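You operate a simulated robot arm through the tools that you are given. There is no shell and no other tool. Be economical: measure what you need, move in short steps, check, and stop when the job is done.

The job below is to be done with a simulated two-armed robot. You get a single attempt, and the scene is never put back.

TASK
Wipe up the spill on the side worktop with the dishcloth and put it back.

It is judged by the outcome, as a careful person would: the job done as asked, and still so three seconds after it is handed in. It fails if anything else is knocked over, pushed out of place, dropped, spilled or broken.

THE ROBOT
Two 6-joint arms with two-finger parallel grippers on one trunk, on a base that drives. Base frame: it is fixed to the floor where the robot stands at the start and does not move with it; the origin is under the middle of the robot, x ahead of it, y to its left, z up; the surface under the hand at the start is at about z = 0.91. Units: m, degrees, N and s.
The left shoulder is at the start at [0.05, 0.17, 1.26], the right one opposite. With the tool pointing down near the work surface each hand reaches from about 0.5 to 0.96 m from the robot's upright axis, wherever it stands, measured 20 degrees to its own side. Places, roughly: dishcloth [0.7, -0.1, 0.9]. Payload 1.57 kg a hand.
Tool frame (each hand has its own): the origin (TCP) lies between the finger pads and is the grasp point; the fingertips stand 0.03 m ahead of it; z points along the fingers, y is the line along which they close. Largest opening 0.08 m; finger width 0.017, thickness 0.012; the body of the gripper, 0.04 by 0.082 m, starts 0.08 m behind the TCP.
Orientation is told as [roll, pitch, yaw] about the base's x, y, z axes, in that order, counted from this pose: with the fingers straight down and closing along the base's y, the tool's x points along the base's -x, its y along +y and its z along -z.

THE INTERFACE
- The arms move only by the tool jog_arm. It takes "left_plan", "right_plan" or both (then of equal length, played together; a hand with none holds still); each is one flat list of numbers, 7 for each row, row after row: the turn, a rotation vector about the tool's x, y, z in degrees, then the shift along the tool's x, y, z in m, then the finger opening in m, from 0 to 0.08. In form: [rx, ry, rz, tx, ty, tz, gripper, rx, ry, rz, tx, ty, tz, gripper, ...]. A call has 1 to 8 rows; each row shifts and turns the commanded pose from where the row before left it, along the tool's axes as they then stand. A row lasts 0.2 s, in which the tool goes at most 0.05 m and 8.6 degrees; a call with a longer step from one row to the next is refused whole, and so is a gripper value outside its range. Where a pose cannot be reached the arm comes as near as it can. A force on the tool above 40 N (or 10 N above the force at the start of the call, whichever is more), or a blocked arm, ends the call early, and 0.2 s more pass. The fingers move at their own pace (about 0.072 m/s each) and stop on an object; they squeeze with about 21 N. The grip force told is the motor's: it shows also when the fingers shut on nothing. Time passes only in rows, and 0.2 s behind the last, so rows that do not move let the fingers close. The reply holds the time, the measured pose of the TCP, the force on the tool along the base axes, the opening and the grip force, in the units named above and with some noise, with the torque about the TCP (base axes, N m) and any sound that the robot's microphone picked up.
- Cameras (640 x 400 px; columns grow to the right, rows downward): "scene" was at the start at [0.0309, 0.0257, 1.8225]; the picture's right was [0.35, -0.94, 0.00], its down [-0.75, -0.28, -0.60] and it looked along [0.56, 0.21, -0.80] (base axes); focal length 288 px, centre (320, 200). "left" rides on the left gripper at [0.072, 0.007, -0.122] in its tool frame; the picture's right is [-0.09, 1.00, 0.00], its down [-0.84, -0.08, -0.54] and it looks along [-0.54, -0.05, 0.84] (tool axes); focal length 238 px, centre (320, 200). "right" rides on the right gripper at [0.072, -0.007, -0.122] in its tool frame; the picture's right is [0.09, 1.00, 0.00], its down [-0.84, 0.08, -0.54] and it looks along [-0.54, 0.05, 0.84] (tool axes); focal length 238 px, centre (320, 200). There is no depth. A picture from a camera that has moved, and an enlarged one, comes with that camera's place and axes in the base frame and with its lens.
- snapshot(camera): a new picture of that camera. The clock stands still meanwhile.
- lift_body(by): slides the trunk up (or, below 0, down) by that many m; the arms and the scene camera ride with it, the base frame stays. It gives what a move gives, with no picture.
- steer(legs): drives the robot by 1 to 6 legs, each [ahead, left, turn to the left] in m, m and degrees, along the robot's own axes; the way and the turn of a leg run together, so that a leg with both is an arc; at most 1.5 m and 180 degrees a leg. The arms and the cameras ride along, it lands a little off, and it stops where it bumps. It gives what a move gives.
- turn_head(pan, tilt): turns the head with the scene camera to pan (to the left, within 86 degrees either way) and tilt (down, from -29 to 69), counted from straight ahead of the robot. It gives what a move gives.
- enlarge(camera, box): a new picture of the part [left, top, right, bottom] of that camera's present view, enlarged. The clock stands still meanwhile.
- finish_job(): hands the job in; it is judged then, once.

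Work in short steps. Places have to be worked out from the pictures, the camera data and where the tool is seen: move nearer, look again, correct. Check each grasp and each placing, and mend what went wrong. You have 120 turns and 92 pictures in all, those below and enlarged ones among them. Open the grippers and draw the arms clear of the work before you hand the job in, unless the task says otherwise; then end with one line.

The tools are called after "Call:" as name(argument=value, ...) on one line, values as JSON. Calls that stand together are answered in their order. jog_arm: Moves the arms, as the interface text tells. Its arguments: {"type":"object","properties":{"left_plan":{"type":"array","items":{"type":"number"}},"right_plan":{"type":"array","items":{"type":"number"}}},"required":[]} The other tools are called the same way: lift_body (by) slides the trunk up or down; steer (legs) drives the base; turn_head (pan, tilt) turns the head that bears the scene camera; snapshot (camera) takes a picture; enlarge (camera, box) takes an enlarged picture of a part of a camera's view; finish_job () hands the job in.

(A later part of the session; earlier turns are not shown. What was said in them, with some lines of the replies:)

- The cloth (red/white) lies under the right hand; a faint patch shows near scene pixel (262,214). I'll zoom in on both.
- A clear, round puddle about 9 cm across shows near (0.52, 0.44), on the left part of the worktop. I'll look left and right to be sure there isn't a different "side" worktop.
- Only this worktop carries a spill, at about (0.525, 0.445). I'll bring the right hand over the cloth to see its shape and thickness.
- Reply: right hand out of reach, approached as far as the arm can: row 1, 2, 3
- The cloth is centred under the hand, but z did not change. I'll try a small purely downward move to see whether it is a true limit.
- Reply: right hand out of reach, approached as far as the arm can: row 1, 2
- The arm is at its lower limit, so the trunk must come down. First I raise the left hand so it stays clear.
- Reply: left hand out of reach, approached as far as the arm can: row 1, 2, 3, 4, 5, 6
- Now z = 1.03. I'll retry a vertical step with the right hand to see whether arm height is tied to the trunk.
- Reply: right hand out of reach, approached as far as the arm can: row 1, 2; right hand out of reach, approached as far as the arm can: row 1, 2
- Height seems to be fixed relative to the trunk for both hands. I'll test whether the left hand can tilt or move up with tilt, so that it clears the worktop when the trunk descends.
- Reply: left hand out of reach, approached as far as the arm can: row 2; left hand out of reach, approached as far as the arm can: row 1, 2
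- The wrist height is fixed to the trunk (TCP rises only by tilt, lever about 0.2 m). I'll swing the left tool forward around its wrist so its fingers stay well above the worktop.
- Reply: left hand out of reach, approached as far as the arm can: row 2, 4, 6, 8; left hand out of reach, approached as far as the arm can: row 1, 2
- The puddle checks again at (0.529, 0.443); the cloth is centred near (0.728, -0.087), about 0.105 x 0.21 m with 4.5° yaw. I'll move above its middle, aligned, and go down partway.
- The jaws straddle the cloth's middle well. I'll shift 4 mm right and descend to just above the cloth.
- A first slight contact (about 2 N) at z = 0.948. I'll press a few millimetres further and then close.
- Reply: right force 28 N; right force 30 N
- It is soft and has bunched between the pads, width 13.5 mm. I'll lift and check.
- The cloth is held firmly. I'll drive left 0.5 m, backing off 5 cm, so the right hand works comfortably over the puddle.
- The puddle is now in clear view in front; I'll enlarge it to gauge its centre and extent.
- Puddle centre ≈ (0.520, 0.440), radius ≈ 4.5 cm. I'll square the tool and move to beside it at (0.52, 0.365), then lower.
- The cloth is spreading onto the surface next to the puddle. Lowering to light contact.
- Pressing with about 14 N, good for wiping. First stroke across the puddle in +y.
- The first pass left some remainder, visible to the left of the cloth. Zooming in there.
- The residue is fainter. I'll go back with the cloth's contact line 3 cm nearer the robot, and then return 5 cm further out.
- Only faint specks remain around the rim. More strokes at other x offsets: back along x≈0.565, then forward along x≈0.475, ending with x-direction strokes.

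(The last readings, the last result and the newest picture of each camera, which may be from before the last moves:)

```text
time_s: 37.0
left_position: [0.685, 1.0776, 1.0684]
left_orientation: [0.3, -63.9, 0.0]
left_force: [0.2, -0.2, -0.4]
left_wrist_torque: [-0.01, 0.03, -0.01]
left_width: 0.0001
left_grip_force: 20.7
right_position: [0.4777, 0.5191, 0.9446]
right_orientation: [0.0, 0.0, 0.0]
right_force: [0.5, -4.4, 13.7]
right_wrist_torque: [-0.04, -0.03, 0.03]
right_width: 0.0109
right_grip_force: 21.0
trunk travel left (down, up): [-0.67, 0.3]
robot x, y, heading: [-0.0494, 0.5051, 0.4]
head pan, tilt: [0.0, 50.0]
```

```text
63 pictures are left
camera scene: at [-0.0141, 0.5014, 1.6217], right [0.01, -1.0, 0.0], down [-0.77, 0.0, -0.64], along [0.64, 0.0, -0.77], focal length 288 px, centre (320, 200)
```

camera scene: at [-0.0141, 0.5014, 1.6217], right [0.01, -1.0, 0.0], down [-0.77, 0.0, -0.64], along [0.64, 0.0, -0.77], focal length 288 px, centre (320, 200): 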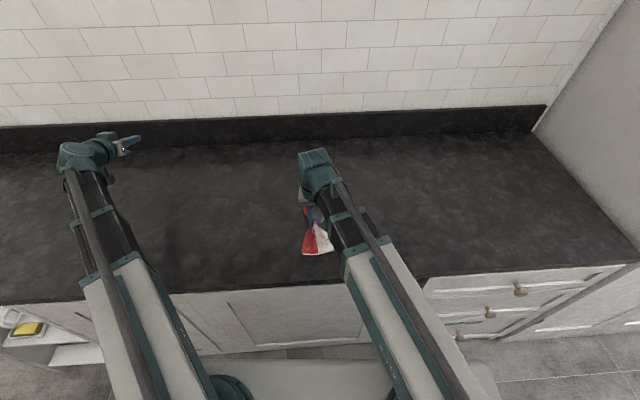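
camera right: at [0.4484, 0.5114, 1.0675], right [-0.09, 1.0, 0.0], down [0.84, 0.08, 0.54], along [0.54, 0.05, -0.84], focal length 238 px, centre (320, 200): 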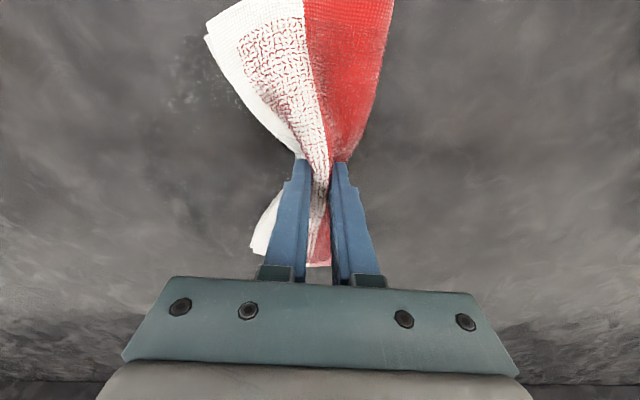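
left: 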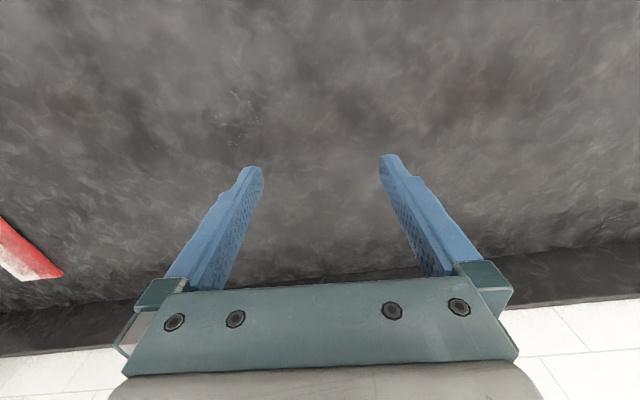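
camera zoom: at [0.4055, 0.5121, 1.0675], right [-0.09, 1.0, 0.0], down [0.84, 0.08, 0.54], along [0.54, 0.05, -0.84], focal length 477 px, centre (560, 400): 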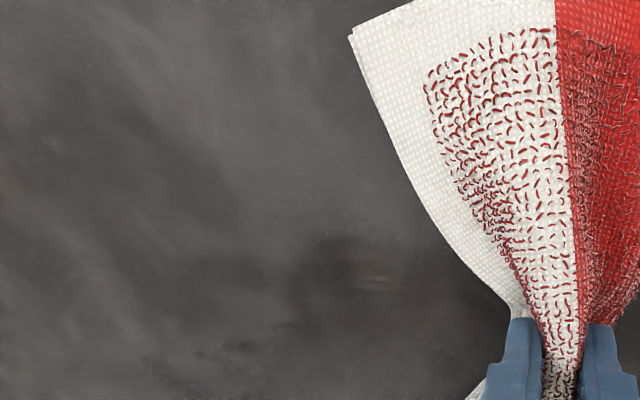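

Looks much cleaner. Two more strokes between the earlier lines, then I'll lift and inspect.

Call:
jog_arm(right_plan=[0, 0, 0, -0.028, 0, 0, 0, 0, 0, 0, 0, -0.022, 0, 0, 0, 0, 0, 0, -0.022, 0, 0, 0, 0, 0, 0, -0.022, 0, 0, 0, 0, 0, 0, -0.022, 0, 0, 0, 0, 0, 0, -0.022, 0, 0, 0, 0, 0, 0, -0.022, 0, 0, 0, 0, 0, 0, -0.022, 0, 0])

Call:
jog_arm(right_plan=[0, 0, 0, -0.028, 0, 0, 0, 0, 0, 0, 0, 0.022, 0, 0, 0, 0, 0, 0, 0.022, 0, 0, 0, 0, 0, 0, 0.022, 0, 0, 0, 0, 0, 0, 0.022, 0, 0, 0, 0, 0, 0, 0.022, 0, 0, 0, 0, 0, 0, 0.022, 0, 0, 0, 0, 0, 0, 0.022, 0, 0])

Call:
lift_body(by=0.12)

Call:
jog_arm(right_plan=[0, 0, 0, -0.03, 0.02, 0, 0, 0, 0, 0, -0.03, 0.02, 0, 0, 0, 0, 0, -0.03, 0.02, 0, 0, 0, 0, 0, -0.03, 0, 0, 0])

Call:
enlarge(camera="scene", box=[259, 187, 419, 287])

Call:
snapshot(camera="right")

```text
time_s: 38.8
left_position: [0.6844, 1.0783, 1.0688]
left_orientation: [0.0, -64.1, 0.1]
left_force: [-0.2, 0.0, 0.1]
left_wrist_torque: [0.0, -0.01, -0.01]
left_width: 0.0001
left_grip_force: 20.8
right_position: [0.5053, 0.3638, 0.945]
right_orientation: [0.0, 0.0, 0.0]
right_force: [-0.7, 2.9, 13.9]
right_wrist_torque: [0.16, -0.02, 0.05]
right_width: 0.0109
right_grip_force: 21.6
trunk travel left (down, up): [-0.67, 0.3]
robot x, y, heading: [-0.052, 0.5032, -0.0]
head pan, tilt: [0.0, 50.0]
```

```text
time_s: 40.5
left_position: [0.6845, 1.0777, 1.0707]
left_orientation: [0.3, -64.0, 0.0]
left_force: [0.1, -0.1, -0.7]
left_wrist_torque: [0.02, -0.02, -0.07]
left_width: 0.0003
left_grip_force: 20.6
right_position: [0.5349, 0.5192, 0.9467]
right_orientation: [0.0, 0.0, -0.1]
right_force: [0.0, -3.0, 13.1]
right_wrist_torque: [-0.06, -0.03, -0.03]
right_width: 0.0109
right_grip_force: 21.0
trunk travel left (down, up): [-0.67, 0.3]
robot x, y, heading: [-0.0547, 0.503, 0.6]
head pan, tilt: [0.0, 50.0]
```

```text
time_s: 42.0
left_position: [0.6858, 1.0782, 1.1881]
left_orientation: [0.2, -64.1, 0.1]
left_force: [0.2, -0.1, -0.7]
left_wrist_torque: [-0.01, 0.0, 0.0]
left_width: 0.0003
left_grip_force: 20.7
right_position: [0.5344, 0.519, 1.0645]
right_orientation: [0.0, 0.0, 0.0]
right_force: [0.2, 0.4, -0.7]
right_wrist_torque: [0.04, -0.01, 0.02]
right_width: 0.0105
right_grip_force: 21.5
trunk travel left (down, up): [-0.79, 0.18]
robot x, y, heading: [-0.0511, 0.5018, 0.3]
head pan, tilt: [0.0, 50.0]
```

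```text
time_s: 43.0
left_position: [0.6862, 1.0772, 1.1882]
left_orientation: [0.2, -63.9, 0.2]
left_force: [0.2, -0.5, 0.0]
left_wrist_torque: [0.0, 0.01, 0.0]
left_width: 0.0
left_grip_force: 20.9
right_position: [0.6561, 0.5793, 1.0651]
right_orientation: [-0.1, -0.1, 0.0]
right_force: [-0.1, 0.5, -0.4]
right_wrist_torque: [0.05, 0.0, 0.06]
right_width: 0.0108
right_grip_force: 20.7
trunk travel left (down, up): [-0.79, 0.18]
robot x, y, heading: [-0.0489, 0.4973, 0.3]
head pan, tilt: [0.0, 50.0]
```

```text
4.00 times, centred on (339, 237) of scene
camera zoom: at [-0.0124, 0.5017, 1.7417], right [0.01, -1.0, 0.0], down [-0.77, 0.0, -0.64], along [0.64, 0.0, -0.77], focal length 1151 px, centre (244, 52)
```

zoom: 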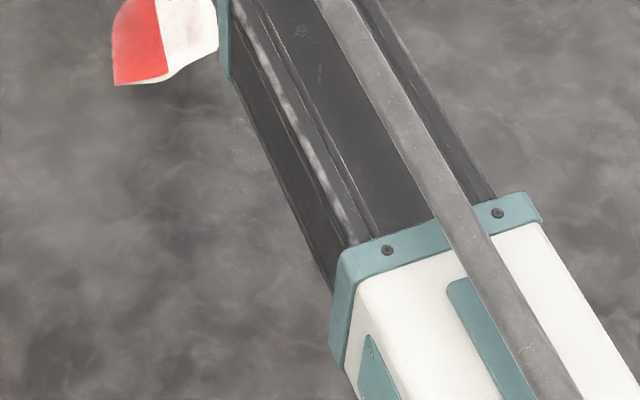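

```text
61 pictures are left
camera right: at [0.5837, 0.5725, 1.1868], right [-0.09, 1.0, 0.0], down [0.84, 0.08, 0.54], along [0.54, 0.05, -0.84], focal length 238 px, centre (320, 200)
```

right: 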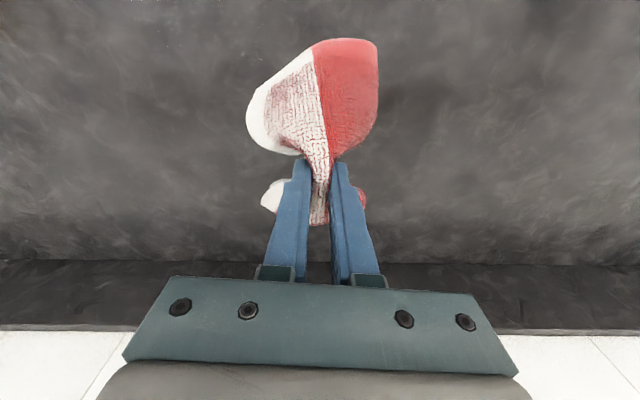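

The arm hides the spot; I'll swing the hand to the right (y≈0.28) to get a free scene view.

Call:
jog_arm(right_plan=[0, 0, 0, 0, -0.04, 0, 0, 0, 0, 0, 0, -0.04, 0, 0, 0, 0, 0, 0, -0.04, 0, 0, 0, 0, 0, 0, -0.04, 0, 0, 0, 0, 0, 0, -0.04, 0, 0, 0, 0, 0, 0, -0.04, 0, 0, 0, 0, 0, 0, -0.04, 0, 0, 0, 0, 0, 0, -0.04, 0, 0])

Call:
enlarge(camera="scene", box=[291, 207, 387, 267])

Call:
enlarge(camera="scene", box=[240, 170, 400, 270])

```text
time_s: 44.9
left_position: [0.6853, 1.0775, 1.1879]
left_orientation: [0.2, -64.0, 0.1]
left_force: [0.2, 0.3, -0.1]
left_wrist_torque: [-0.01, 0.04, -0.01]
left_width: 0.0001
left_grip_force: 21.0
right_position: [0.654, 0.2587, 1.0651]
right_orientation: [0.0, -0.1, 0.0]
right_force: [-0.9, 0.1, -0.3]
right_wrist_torque: [0.05, 0.0, 0.05]
right_width: 0.0108
right_grip_force: 21.0
trunk travel left (down, up): [-0.79, 0.18]
robot x, y, heading: [-0.0497, 0.5011, 0.4]
head pan, tilt: [0.0, 50.0]
```

```text
6.67 times, centred on (339, 237) of scene
camera zoom: at [-0.0129, 0.5011, 1.7417], right [0.01, -1.0, 0.0], down [-0.77, 0.0, -0.64], along [0.64, 0.0, -0.77], focal length 1918 px, centre (193, -47)
```

zoom: 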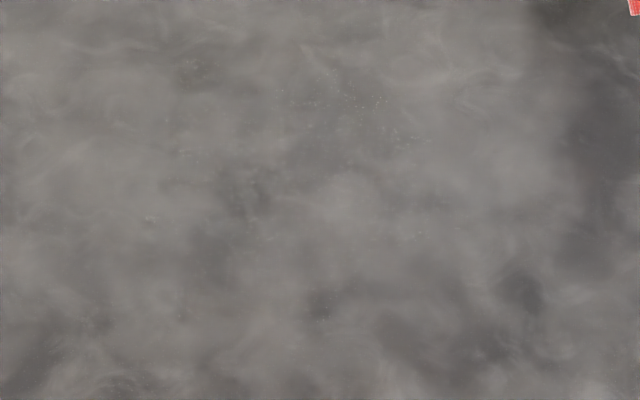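

```text
4.00 times, centred on (320, 220) of scene
camera zoom: at [-0.0129, 0.5011, 1.7417], right [0.01, -1.0, 0.0], down [-0.77, 0.0, -0.64], along [0.64, 0.0, -0.77], focal length 1151 px, centre (320, 120)
```

zoom: 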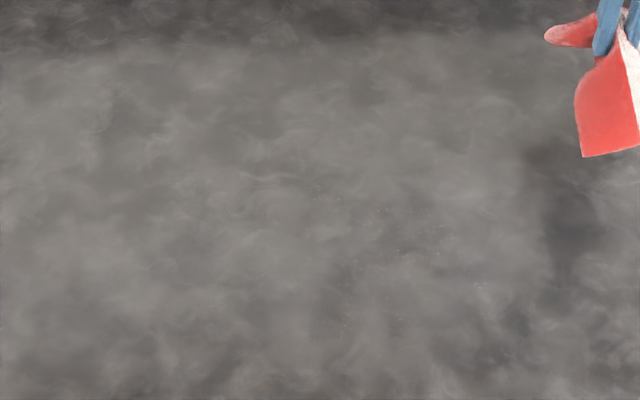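

Mostly gone; a few faint specks remain around (0.57, 0.41), (0.60, 0.50) and (0.45, 0.44). I'll do a second, wider set of passes.

Call:
jog_arm(right_plan=[0, 0, 0, 0.022, 0.04, 0, 0, 0, 0, 0, 0.022, 0.04, 0, 0])

Call:
lift_body(by=-0.1205)

Call:
jog_arm(right_plan=[0, 0, 0, 0, 0.025, 0, 0, 0, 0, 0, 0, 0.025, 0, 0, 0, 0, 0, 0, 0.025, 0, 0, 0, 0, 0, 0, 0.025, 0, 0, 0, 0, 0, 0, 0.025, 0, 0, 0, 0, 0, 0, 0.025, 0, 0, 0, 0, 0, 0, 0.025, 0, 0, 0, 0, 0, 0.015, 0.02, 0, 0])

Call:
jog_arm(right_plan=[0, 0, 0, 0, -0.025, 0, 0, 0, 0, 0, 0, -0.025, 0, 0, 0, 0, 0, 0, -0.025, 0, 0, 0, 0, 0, 0, -0.025, 0, 0, 0, 0, 0, 0, -0.025, 0, 0, 0, 0, 0, 0, -0.025, 0, 0, 0, 0, 0, 0, -0.025, 0, 0, 0, 0, 0, 0.015, -0.02, 0, 0])

Call:
jog_arm(right_plan=[0, 0, 0, 0, 0.025, 0, 0, 0, 0, 0, 0, 0.025, 0, 0, 0, 0, 0, 0, 0.025, 0, 0, 0, 0, 0, 0, 0.025, 0, 0, 0, 0, 0, 0, 0.025, 0, 0, 0, 0, 0, 0, 0.025, 0, 0, 0, 0, 0, 0, 0.025, 0, 0, 0, 0, 0, 0.015, 0.02, 0, 0])

Call:
jog_arm(right_plan=[0, 0, 0, 0, -0.025, 0, 0, 0, 0, 0, 0, -0.025, 0, 0, 0, 0, 0, 0, -0.025, 0, 0, 0, 0, 0, 0, -0.025, 0, 0, 0, 0, 0, 0, -0.025, 0, 0, 0, 0, 0, 0, -0.025, 0, 0, 0, 0, 0, 0, -0.025, 0, 0, 0, 0, 0, 0.015, -0.02, 0, 0])

```text
time_s: 45.5
left_position: [0.6845, 1.0769, 1.1878]
left_orientation: [0.0, -64.0, 0.2]
left_force: [0.1, 0.9, -0.3]
left_wrist_torque: [0.03, -0.02, -0.01]
left_width: 0.0001
left_grip_force: 20.8
right_position: [0.6109, 0.3388, 1.0653]
right_orientation: [0.0, -0.1, 0.0]
right_force: [0.1, -0.1, -0.3]
right_wrist_torque: [0.03, -0.02, 0.04]
right_width: 0.0105
right_grip_force: 20.9
trunk travel left (down, up): [-0.79, 0.18]
robot x, y, heading: [-0.0481, 0.5031, 0.5]
head pan, tilt: [0.0, 50.0]
```

```text
time_s: 47.0
left_position: [0.6852, 1.0794, 1.0685]
left_orientation: [0.2, -64.0, 0.3]
left_force: [0.0, 0.0, -0.8]
left_wrist_torque: [-0.01, 0.01, 0.01]
left_width: 0.0
left_grip_force: 21.8
right_position: [0.6102, 0.3385, 0.9453]
right_orientation: [0.0, 0.0, 0.1]
right_force: [-2.0, -0.6, 17.8]
right_wrist_torque: [0.04, 0.0, 0.02]
right_width: 0.0107
right_grip_force: 21.4
trunk travel left (down, up): [-0.67, 0.3]
robot x, y, heading: [-0.0483, 0.5033, 0.4]
head pan, tilt: [0.0, 50.0]
```

```text
time_s: 48.8
left_position: [0.6848, 1.0779, 1.0702]
left_orientation: [0.2, -64.0, 0.1]
left_force: [0.9, -0.1, 0.6]
left_wrist_torque: [-0.05, 0.02, -0.04]
left_width: 0.0
left_grip_force: 21.0
right_position: [0.5956, 0.5324, 0.9451]
right_orientation: [0.0, -0.1, 0.0]
right_force: [3.1, -3.7, 23.5]
right_wrist_torque: [-0.06, -0.17, 0.02]
right_width: 0.0106
right_grip_force: 21.4
trunk travel left (down, up): [-0.67, 0.3]
robot x, y, heading: [-0.051, 0.5002, 0.6]
head pan, tilt: [0.0, 50.0]
```

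```text
time_s: 50.5
left_position: [0.6848, 1.0777, 1.0685]
left_orientation: [0.1, -63.9, 0.2]
left_force: [0.1, 0.4, -0.5]
left_wrist_torque: [0.01, 0.03, -0.01]
left_width: 0.0001
left_grip_force: 20.7
right_position: [0.5798, 0.3387, 0.9448]
right_orientation: [-0.1, -0.1, 0.1]
right_force: [2.8, 3.4, 21.7]
right_wrist_torque: [0.12, -0.15, 0.04]
right_width: 0.0109
right_grip_force: 21.1
trunk travel left (down, up): [-0.67, 0.3]
robot x, y, heading: [-0.0485, 0.5002, 0.3]
head pan, tilt: [0.0, 50.0]
```

```text
time_s: 52.4
left_position: [0.6846, 1.078, 1.0697]
left_orientation: [0.3, -63.9, 0.1]
left_force: [-0.7, -0.1, 0.0]
left_wrist_torque: [0.01, 0.01, 0.0]
left_width: 0.0
left_grip_force: 20.7
right_position: [0.5669, 0.5337, 0.9455]
right_orientation: [0.0, -0.1, 0.1]
right_force: [5.0, -3.9, 25.0]
right_wrist_torque: [-0.09, -0.14, 0.03]
right_width: 0.0108
right_grip_force: 20.7
trunk travel left (down, up): [-0.67, 0.3]
robot x, y, heading: [-0.0534, 0.5017, 0.4]
head pan, tilt: [0.0, 50.0]
```

```text
time_s: 54.1
left_position: [0.6852, 1.0784, 1.0683]
left_orientation: [0.1, -64.1, 0.3]
left_force: [0.1, -0.2, -0.9]
left_wrist_torque: [-0.02, -0.01, 0.03]
left_width: 0.0
left_grip_force: 20.7
right_position: [0.5494, 0.3389, 0.9466]
right_orientation: [-0.1, 0.0, 0.1]
right_force: [3.4, 3.3, 22.1]
right_wrist_torque: [0.15, -0.12, 0.06]
right_width: 0.0108
right_grip_force: 21.6
trunk travel left (down, up): [-0.67, 0.3]
robot x, y, heading: [-0.0531, 0.5044, 0.5]
head pan, tilt: [0.0, 50.0]
```

Force is steady near 22 N. Continuing the raster toward the robot.

Call:
jog_arm(right_plan=[0, 0, 0, 0.01, 0.025, 0, 0, 0, 0, 0, 0, 0.025, 0, 0, 0, 0, 0, 0, 0.025, 0, 0, 0, 0, 0, 0, 0.025, 0, 0, 0, 0, 0, 0, 0.025, 0, 0, 0, 0, 0, 0, 0.025, 0, 0, 0, 0, 0, 0, 0.025, 0, 0, 0, 0, 0, 0.018, 0.02, 0, 0])

Call:
jog_arm(right_plan=[0, 0, 0, 0, -0.025, 0, 0, 0, 0, 0, 0, -0.025, 0, 0, 0, 0, 0, 0, -0.025, 0, 0, 0, 0, 0, 0, -0.025, 0, 0, 0, 0, 0, 0, -0.025, 0, 0, 0, 0, 0, 0, -0.025, 0, 0, 0, 0, 0, 0, -0.025, 0, 0, 0, 0, 0, 0.018, -0.02, 0, 0])

Call:
jog_arm(right_plan=[0, 0, 0, 0, 0.025, 0, 0, 0, 0, 0, 0, 0.025, 0, 0, 0, 0, 0, 0, 0.025, 0, 0, 0, 0, 0, 0, 0.025, 0, 0, 0, 0, 0, 0, 0.025, 0, 0, 0, 0, 0, 0, 0.025, 0, 0, 0, 0, 0, 0, 0.025, 0, 0, 0, 0, 0, 0.018, 0.02, 0, 0])

Call:
jog_arm(right_plan=[0, 0, 0, 0, -0.025, 0, 0, 0, 0, 0, 0, -0.025, 0, 0, 0, 0, 0, 0, -0.025, 0, 0, 0, 0, 0, 0, -0.025, 0, 0, 0, 0, 0, 0, -0.025, 0, 0, 0, 0, 0, 0, -0.025, 0, 0, 0, 0, 0, 0, -0.025, 0, 0, 0, 0, 0, 0.018, -0.02, 0, 0])

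Call:
jog_arm(right_plan=[0, 0, 0, 0, 0.025, 0, 0, 0, 0, 0, 0, 0.025, 0, 0, 0, 0, 0, 0, 0.025, 0, 0, 0, 0, 0, 0, 0.025, 0, 0, 0, 0, 0, 0, 0.025, 0, 0, 0, 0, 0, 0, 0.025, 0, 0, 0, 0, 0, 0, 0.025, 0, 0, 0, 0, 0, 0.018, 0.02, 0, 0])

Call:
jog_arm(right_plan=[0, 0, 0, 0, -0.025, 0, 0, 0, 0, 0, 0, -0.025, 0, 0, 0, 0, 0, 0, -0.025, 0, 0, 0, 0, 0, 0, -0.025, 0, 0, 0, 0, 0, 0, -0.025, 0, 0, 0, 0, 0, 0, -0.025, 0, 0, 0, 0, 0, 0, -0.025, 0, 0, 0, 0, 0, 0, -0.02, 0, 0])

Call:
lift_body(by=0.12)

Call:
jog_arm(right_plan=[0, 0, 0, -0.04, -0.02, 0, 0, 0, 0, 0, -0.04, -0.02, 0, 0, 0, 0, 0, -0.04, -0.02, 0, 0, 0, 0, 0, -0.04, -0.02, 0, 0, 0, 0, 0, -0.03, 0, 0, 0])

Call:
enlarge(camera="scene", box=[291, 207, 387, 267])

Call:
enlarge(camera="scene", box=[240, 180, 400, 280])

```text
time_s: 56.0
left_position: [0.6847, 1.0787, 1.0693]
left_orientation: [0.1, -64.0, 0.1]
left_force: [-0.5, 0.2, -0.5]
left_wrist_torque: [0.0, 0.02, 0.0]
left_width: 0.0001
left_grip_force: 21.1
right_position: [0.5218, 0.5342, 0.9454]
right_orientation: [0.1, -0.1, 0.0]
right_force: [4.2, -3.1, 26.7]
right_wrist_torque: [-0.07, -0.16, 0.05]
right_width: 0.0109
right_grip_force: 21.1
trunk travel left (down, up): [-0.67, 0.3]
robot x, y, heading: [-0.052, 0.5022, 0.3]
head pan, tilt: [0.0, 50.0]
```

```text
time_s: 57.8
left_position: [0.6846, 1.0791, 1.0683]
left_orientation: [0.1, -64.0, 0.2]
left_force: [-0.2, 0.4, -0.1]
left_wrist_torque: [0.05, -0.01, 0.0]
left_width: 0.0
left_grip_force: 20.8
right_position: [0.5054, 0.3384, 0.9445]
right_orientation: [-0.1, 0.0, 0.1]
right_force: [4.7, 2.9, 24.2]
right_wrist_torque: [0.18, -0.16, 0.03]
right_width: 0.0108
right_grip_force: 21.1
trunk travel left (down, up): [-0.67, 0.3]
robot x, y, heading: [-0.0532, 0.5042, 0.2]
head pan, tilt: [0.0, 50.0]
```

```text
time_s: 59.5
left_position: [0.6846, 1.0777, 1.0679]
left_orientation: [0.2, -64.0, 0.1]
left_force: [0.4, -0.1, 0.5]
left_wrist_torque: [-0.01, -0.06, -0.03]
left_width: 0.0
left_grip_force: 20.8
right_position: [0.4873, 0.5336, 0.945]
right_orientation: [0.0, -0.1, 0.0]
right_force: [4.5, -4.3, 27.7]
right_wrist_torque: [-0.09, -0.15, 0.03]
right_width: 0.0108
right_grip_force: 21.6
trunk travel left (down, up): [-0.67, 0.3]
robot x, y, heading: [-0.0511, 0.5047, 0.4]
head pan, tilt: [0.0, 50.0]
```

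```text
time_s: 61.4
left_position: [0.6855, 1.0783, 1.0679]
left_orientation: [0.2, -64.0, 0.2]
left_force: [0.4, 1.0, 0.2]
left_wrist_torque: [0.0, -0.01, 0.01]
left_width: 0.0
left_grip_force: 21.0
right_position: [0.4678, 0.3388, 0.9453]
right_orientation: [-0.1, -0.1, 0.0]
right_force: [4.4, 3.7, 26.1]
right_wrist_torque: [0.13, -0.13, 0.02]
right_width: 0.0109
right_grip_force: 21.6
trunk travel left (down, up): [-0.67, 0.3]
robot x, y, heading: [-0.0516, 0.5004, 0.5]
head pan, tilt: [0.0, 50.0]
```

```text
time_s: 63.1
left_position: [0.684, 1.0777, 1.0684]
left_orientation: [0.2, -64.1, 0.1]
left_force: [-0.7, -0.2, 0.4]
left_wrist_torque: [-0.01, 0.0, 0.01]
left_width: 0.0001
left_grip_force: 20.7
right_position: [0.4511, 0.5337, 0.9456]
right_orientation: [0.1, 0.0, 0.0]
right_force: [5.4, -4.3, 28.7]
right_wrist_torque: [-0.09, -0.19, 0.03]
right_width: 0.0109
right_grip_force: 21.1
trunk travel left (down, up): [-0.67, 0.3]
robot x, y, heading: [-0.0515, 0.5016, 0.2]
head pan, tilt: [0.0, 50.0]
```

```text
time_s: 65.0
left_position: [0.6852, 1.079, 1.0683]
left_orientation: [0.1, -64.1, 0.2]
left_force: [-0.4, -0.1, -0.3]
left_wrist_torque: [0.01, -0.04, -0.01]
left_width: 0.0001
left_grip_force: 21.7
right_position: [0.451, 0.3384, 0.9462]
right_orientation: [0.0, 0.0, 0.0]
right_force: [-0.3, 6.4, 21.9]
right_wrist_torque: [0.24, -0.04, 0.02]
right_width: 0.0109
right_grip_force: 21.3
trunk travel left (down, up): [-0.67, 0.3]
robot x, y, heading: [-0.0517, 0.4998, 0.6]
head pan, tilt: [0.0, 50.0]
```

```text
time_s: 66.5
left_position: [0.6856, 1.0776, 1.1873]
left_orientation: [0.1, -64.0, 0.1]
left_force: [0.2, 0.4, -0.1]
left_wrist_torque: [-0.01, 0.03, -0.01]
left_width: 0.0
left_grip_force: 21.0
right_position: [0.4512, 0.3378, 1.0648]
right_orientation: [0.0, 0.0, 0.0]
right_force: [-0.5, -0.2, -0.6]
right_wrist_torque: [0.02, -0.02, 0.01]
right_width: 0.0107
right_grip_force: 21.2
trunk travel left (down, up): [-0.79, 0.18]
robot x, y, heading: [-0.0549, 0.504, 0.3]
head pan, tilt: [0.0, 50.0]
```

```text
time_s: 67.7
left_position: [0.6877, 1.0777, 1.1867]
left_orientation: [0.2, -63.9, 0.1]
left_force: [-0.1, 0.3, -0.4]
left_wrist_torque: [0.04, 0.0, 0.01]
left_width: 0.0001
left_grip_force: 20.7
right_position: [0.6427, 0.2583, 1.0643]
right_orientation: [0.0, 0.0, 0.0]
right_force: [0.8, -0.4, -1.1]
right_wrist_torque: [0.03, -0.02, 0.04]
right_width: 0.0106
right_grip_force: 21.5
trunk travel left (down, up): [-0.79, 0.18]
robot x, y, heading: [-0.0489, 0.5026, 0.2]
head pan, tilt: [0.0, 50.0]
```

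```text
6.67 times, centred on (339, 237) of scene
camera zoom: at [-0.0124, 0.5019, 1.7412], right [0.01, -1.0, 0.0], down [-0.77, 0.0, -0.64], along [0.64, 0.0, -0.77], focal length 1918 px, centre (193, -47)
```

zoom: 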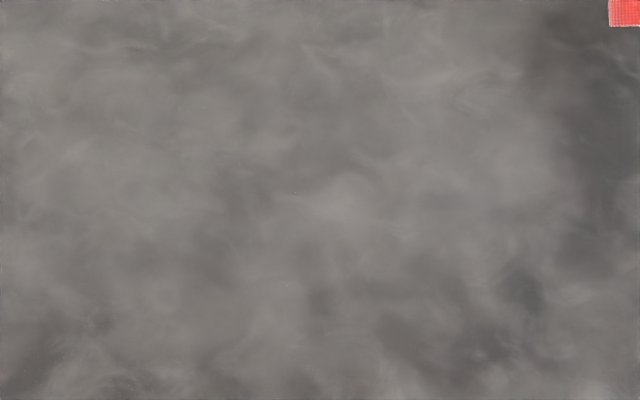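

```text
4.00 times, centred on (320, 230) of scene
camera zoom: at [-0.0124, 0.5019, 1.7412], right [0.01, -1.0, 0.0], down [-0.77, 0.0, -0.64], along [0.64, 0.0, -0.77], focal length 1151 px, centre (320, 80)
```

zoom: 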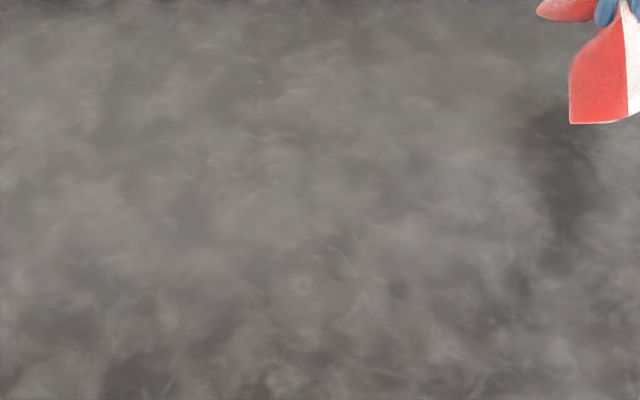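

The worktop looks clean. One finer check of the near side, where strokes could have carried drops.

Call:
enlarge(camera="scene", box=[264, 240, 344, 290])

Call:
enlarge(camera="scene", box=[330, 220, 410, 270])

```text
8.00 times, centred on (304, 265) of scene
camera zoom: at [-0.0124, 0.5019, 1.7412], right [0.01, -1.0, 0.0], down [-0.77, 0.0, -0.64], along [0.64, 0.0, -0.77], focal length 2302 px, centre (448, -320)
```

zoom: 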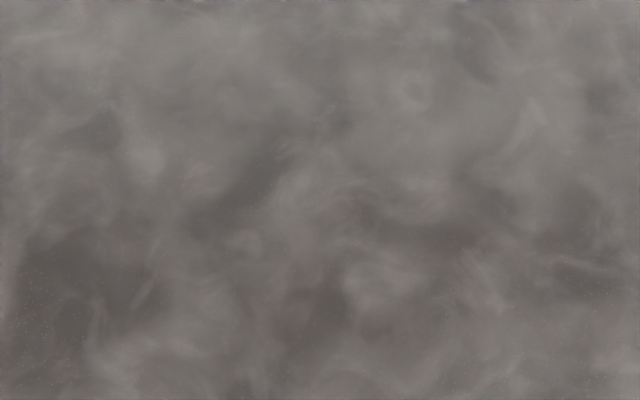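

```text
8.00 times, centred on (370, 245) of scene
camera zoom: at [-0.0124, 0.5019, 1.7412], right [0.01, -1.0, 0.0], down [-0.77, 0.0, -0.64], along [0.64, 0.0, -0.77], focal length 2302 px, centre (-80, -160)
```

zoom: 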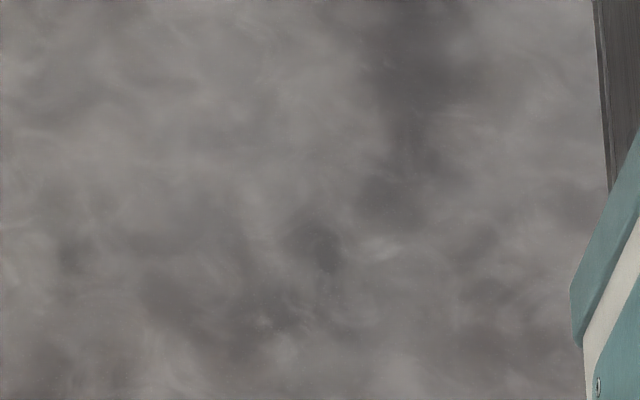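

Clean. I'll bring the hand back to its carry position, then drive back.

Call:
jog_arm(right_plan=[0, 0, -4.5, -0.008, 0.04, 0, 0, 0, 0, 0, -0.008, 0.04, 0, 0, 0, 0, 0, -0.008, 0.04, 0, 0, 0, 0, 0, -0.008, 0.04, 0, 0])

Call:
steer(legs=[[0, -0.5, 0], [0.05, 0, 0]])

```text
time_s: 68.7
left_position: [0.6865, 1.0779, 1.1869]
left_orientation: [0.2, -64.0, 0.2]
left_force: [1.4, -0.2, -0.2]
left_wrist_torque: [-0.02, -0.03, -0.03]
left_width: 0.0
left_grip_force: 20.5
right_position: [0.6643, 0.4192, 1.064]
right_orientation: [0.0, 0.1, 4.5]
right_force: [1.1, -0.1, -0.2]
right_wrist_torque: [0.04, 0.02, -0.11]
right_width: 0.0106
right_grip_force: 21.4
trunk travel left (down, up): [-0.79, 0.18]
robot x, y, heading: [-0.0527, 0.5027, 0.3]
head pan, tilt: [0.0, 50.0]
```

```text
time_s: 72.1
left_position: [0.7384, 0.5843, 1.1863]
left_orientation: [0.2, -63.8, 0.3]
left_force: [1.1, -0.4, 0.4]
left_wrist_torque: [0.03, -0.03, 0.02]
left_width: 0.0003
left_grip_force: 20.9
right_position: [0.7183, -0.0735, 1.0625]
right_orientation: [0.1, 0.2, 4.8]
right_force: [0.9, -0.6, -1.3]
right_wrist_torque: [0.02, 0.07, -0.14]
right_width: 0.0105
right_grip_force: 21.4
trunk travel left (down, up): [-0.79, 0.18]
robot x, y, heading: [0.0023, 0.0057, 0.5]
head pan, tilt: [0.0, 50.0]
```

Correcting the last centimetre to the original grasp spot (0.727, -0.087), then lowering.

Call:
jog_arm(right_plan=[0, 0, 0, -0.008, -0.014, 0, 0])

Call:
lift_body(by=-0.115)

Call:
snapshot(camera="right")

```text
time_s: 72.5
left_position: [0.7371, 0.5848, 1.1866]
left_orientation: [0.2, -63.8, 0.2]
left_force: [0.1, -0.7, 0.7]
left_wrist_torque: [0.0, 0.0, 0.0]
left_width: 0.0001
left_grip_force: 20.5
right_position: [0.727, -0.0864, 1.0642]
right_orientation: [0.0, 0.0, 4.7]
right_force: [0.1, 0.0, -1.0]
right_wrist_torque: [0.02, 0.02, -0.11]
right_width: 0.0106
right_grip_force: 20.9
trunk travel left (down, up): [-0.79, 0.18]
robot x, y, heading: [0.0005, 0.0088, 0.6]
head pan, tilt: [0.0, 50.0]
```

```text
time_s: 74.0
left_position: [0.7366, 0.5841, 1.0738]
left_orientation: [0.1, -64.0, 0.3]
left_force: [0.5, -0.3, -0.5]
left_wrist_torque: [-0.01, 0.02, -0.01]
left_width: 0.0001
left_grip_force: 21.6
right_position: [0.7278, -0.0872, 0.9492]
right_orientation: [0.0, 0.0, 4.6]
right_force: [0.4, 0.4, 1.6]
right_wrist_torque: [0.02, -0.02, -0.12]
right_width: 0.0107
right_grip_force: 20.9
trunk travel left (down, up): [-0.675, 0.295]
robot x, y, heading: [0.0041, 0.0062, 0.3]
head pan, tilt: [0.0, 50.0]
```

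```text
54 pictures are left
camera right: at [0.6553, -0.0996, 1.0717], right [-0.17, 0.98, 0.0], down [0.83, 0.15, 0.54], along [0.53, 0.09, -0.84], focal length 238 px, centre (320, 200)
```

right: 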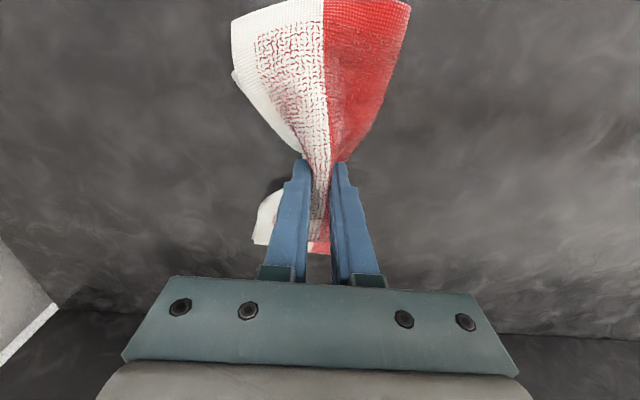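

The cloth rests on its old place; I'll open the fingers fully and see how it settles.

Call:
jog_arm(right_plan=[0, 0, 0, 0, 0, 0, 0.02, 0, 0, 0, 0, 0, 0, 0.04, 0, 0, 0, 0, 0, 0, 0.06, 0, 0, 0, 0, 0, 0, 0.08, 0, 0, 0, 0, 0, 0, 0.08, 0, 0, 0, 0, 0, 0, 0.08])

Call:
lift_body(by=0.1)

Call:
snapshot(camera="right")

```text
time_s: 75.3
left_position: [0.7359, 0.5848, 1.0737]
left_orientation: [0.2, -64.0, 0.3]
left_force: [0.0, -0.5, 0.1]
left_wrist_torque: [-0.01, 0.05, 0.01]
left_width: 0.0001
left_grip_force: 21.1
right_position: [0.7276, -0.0876, 0.9489]
right_orientation: [0.0, 0.1, 4.7]
right_force: [0.8, -0.3, -0.3]
right_wrist_torque: [-0.01, -0.01, 0.02]
right_width: 0.0797
right_grip_force: 0.1
trunk travel left (down, up): [-0.675, 0.295]
robot x, y, heading: [0.0003, 0.0053, 0.5]
head pan, tilt: [0.0, 50.0]
```

```text
time_s: 76.7
left_position: [0.7356, 0.585, 1.1733]
left_orientation: [0.2, -64.0, 0.3]
left_force: [0.7, -0.5, 0.1]
left_wrist_torque: [0.02, 0.01, 0.03]
left_width: 0.0
left_grip_force: 20.8
right_position: [0.7282, -0.0873, 1.0483]
right_orientation: [0.0, 0.0, 4.7]
right_force: [-0.5, -0.7, 0.0]
right_wrist_torque: [0.03, 0.01, 0.02]
right_width: 0.0801
right_grip_force: 0.1
trunk travel left (down, up): [-0.775, 0.195]
robot x, y, heading: [0.0031, 0.0059, 0.4]
head pan, tilt: [0.0, 50.0]
```

```text
53 pictures are left
camera right: at [0.6555, -0.0996, 1.1714], right [-0.17, 0.98, 0.0], down [0.83, 0.15, 0.54], along [0.53, 0.09, -0.84], focal length 238 px, centre (320, 200)
```

right: 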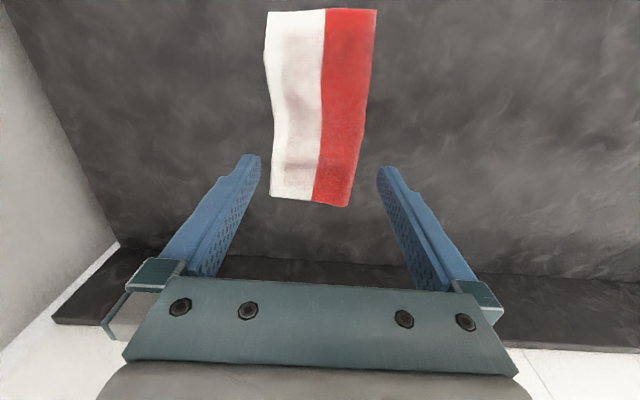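

The cloth lies spread in its old place to within about 1.5 cm. I'll raise the trunk, draw the right hand back, open the left gripper and check.

Call:
lift_body(by=0.1)

Call:
jog_arm(right_plan=[0, 0, 4.5, 0.04, 0, 0, 0.08, 0, 0, 0, 0.04, 0.01, 0, 0.08, 0, 0, 0, 0.04, 0.01, 0, 0.08, 0, 0, 0, 0, 0, 0, 0.08, 0, 0, 0, 0, 0, 0, 0.08], left_plan=[0, 0, 0, 0, 0, 0, 0.02, 0, 0, 0, 0, 0, 0, 0.04, 0, 0, 0, 0, 0, 0, 0.06, 0, 0, 0, 0, 0, 0, 0.08, 0, 0, 0, 0, 0, 0, 0.08])

Call:
snapshot(camera="right")

Call:
snapshot(camera="scene")

```text
time_s: 78.0
left_position: [0.7373, 0.583, 1.2727]
left_orientation: [0.1, -64.0, 0.3]
left_force: [0.4, 0.2, -0.1]
left_wrist_torque: [0.0, -0.02, -0.01]
left_width: 0.0
left_grip_force: 20.9
right_position: [0.7275, -0.0867, 1.1498]
right_orientation: [0.0, 0.0, 4.7]
right_force: [-0.1, 0.3, 0.2]
right_wrist_torque: [0.0, 0.01, 0.03]
right_width: 0.0798
right_grip_force: 0.2
trunk travel left (down, up): [-0.875, 0.095]
robot x, y, heading: [-0.0006, 0.0074, 0.5]
head pan, tilt: [0.0, 50.0]
```

```text
time_s: 79.2
left_position: [0.7359, 0.586, 1.273]
left_orientation: [0.2, -63.9, 0.4]
left_force: [-0.3, 0.3, -0.1]
left_wrist_torque: [-0.01, 0.01, 0.02]
left_width: 0.0801
left_grip_force: 0.1
right_position: [0.6063, -0.0694, 1.1499]
right_orientation: [0.0, 0.0, 0.1]
right_force: [-0.7, 0.0, 0.2]
right_wrist_torque: [0.0, 0.01, 0.03]
right_width: 0.0801
right_grip_force: 0.1
trunk travel left (down, up): [-0.875, 0.095]
robot x, y, heading: [0.0003, 0.0071, 0.8]
head pan, tilt: [0.0, 50.0]
```

```text
52 pictures are left
camera right: at [0.5342, -0.0767, 1.2717], right [-0.09, 1.0, 0.0], down [0.84, 0.08, 0.54], along [0.54, 0.05, -0.84], focal length 238 px, centre (320, 200)
```

right: 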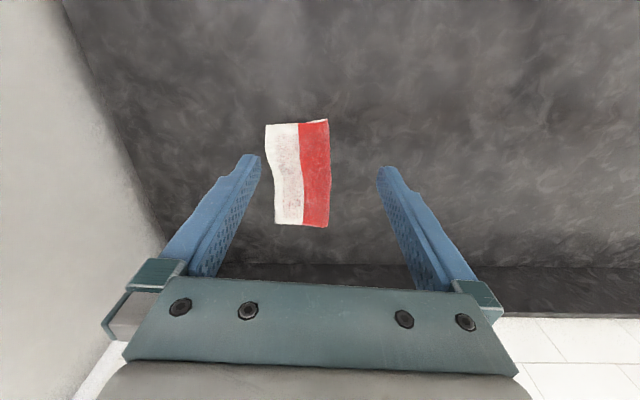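

```text
51 pictures are left
camera scene: at [0.0394, 0.0063, 1.8262], right [0.01, -1.0, 0.0], down [-0.77, -0.01, -0.64], along [0.64, 0.01, -0.77], focal length 288 px, centre (320, 200)
```

scene: 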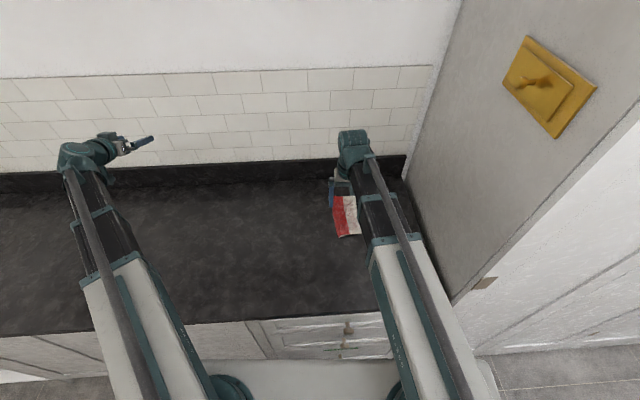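

The cloth is flat and back in its place, the puddle is gone, and both grippers are open and clear. Handing in.

Call:
finish_job()

```text
The job is handed in.
```

I wiped up the spill, and close-up pictures afterwards showed no trace of it. The dishcloth is lying nearly flat in its original place, to within about 1.5 cm, with both grippers open and clear of the worktop.
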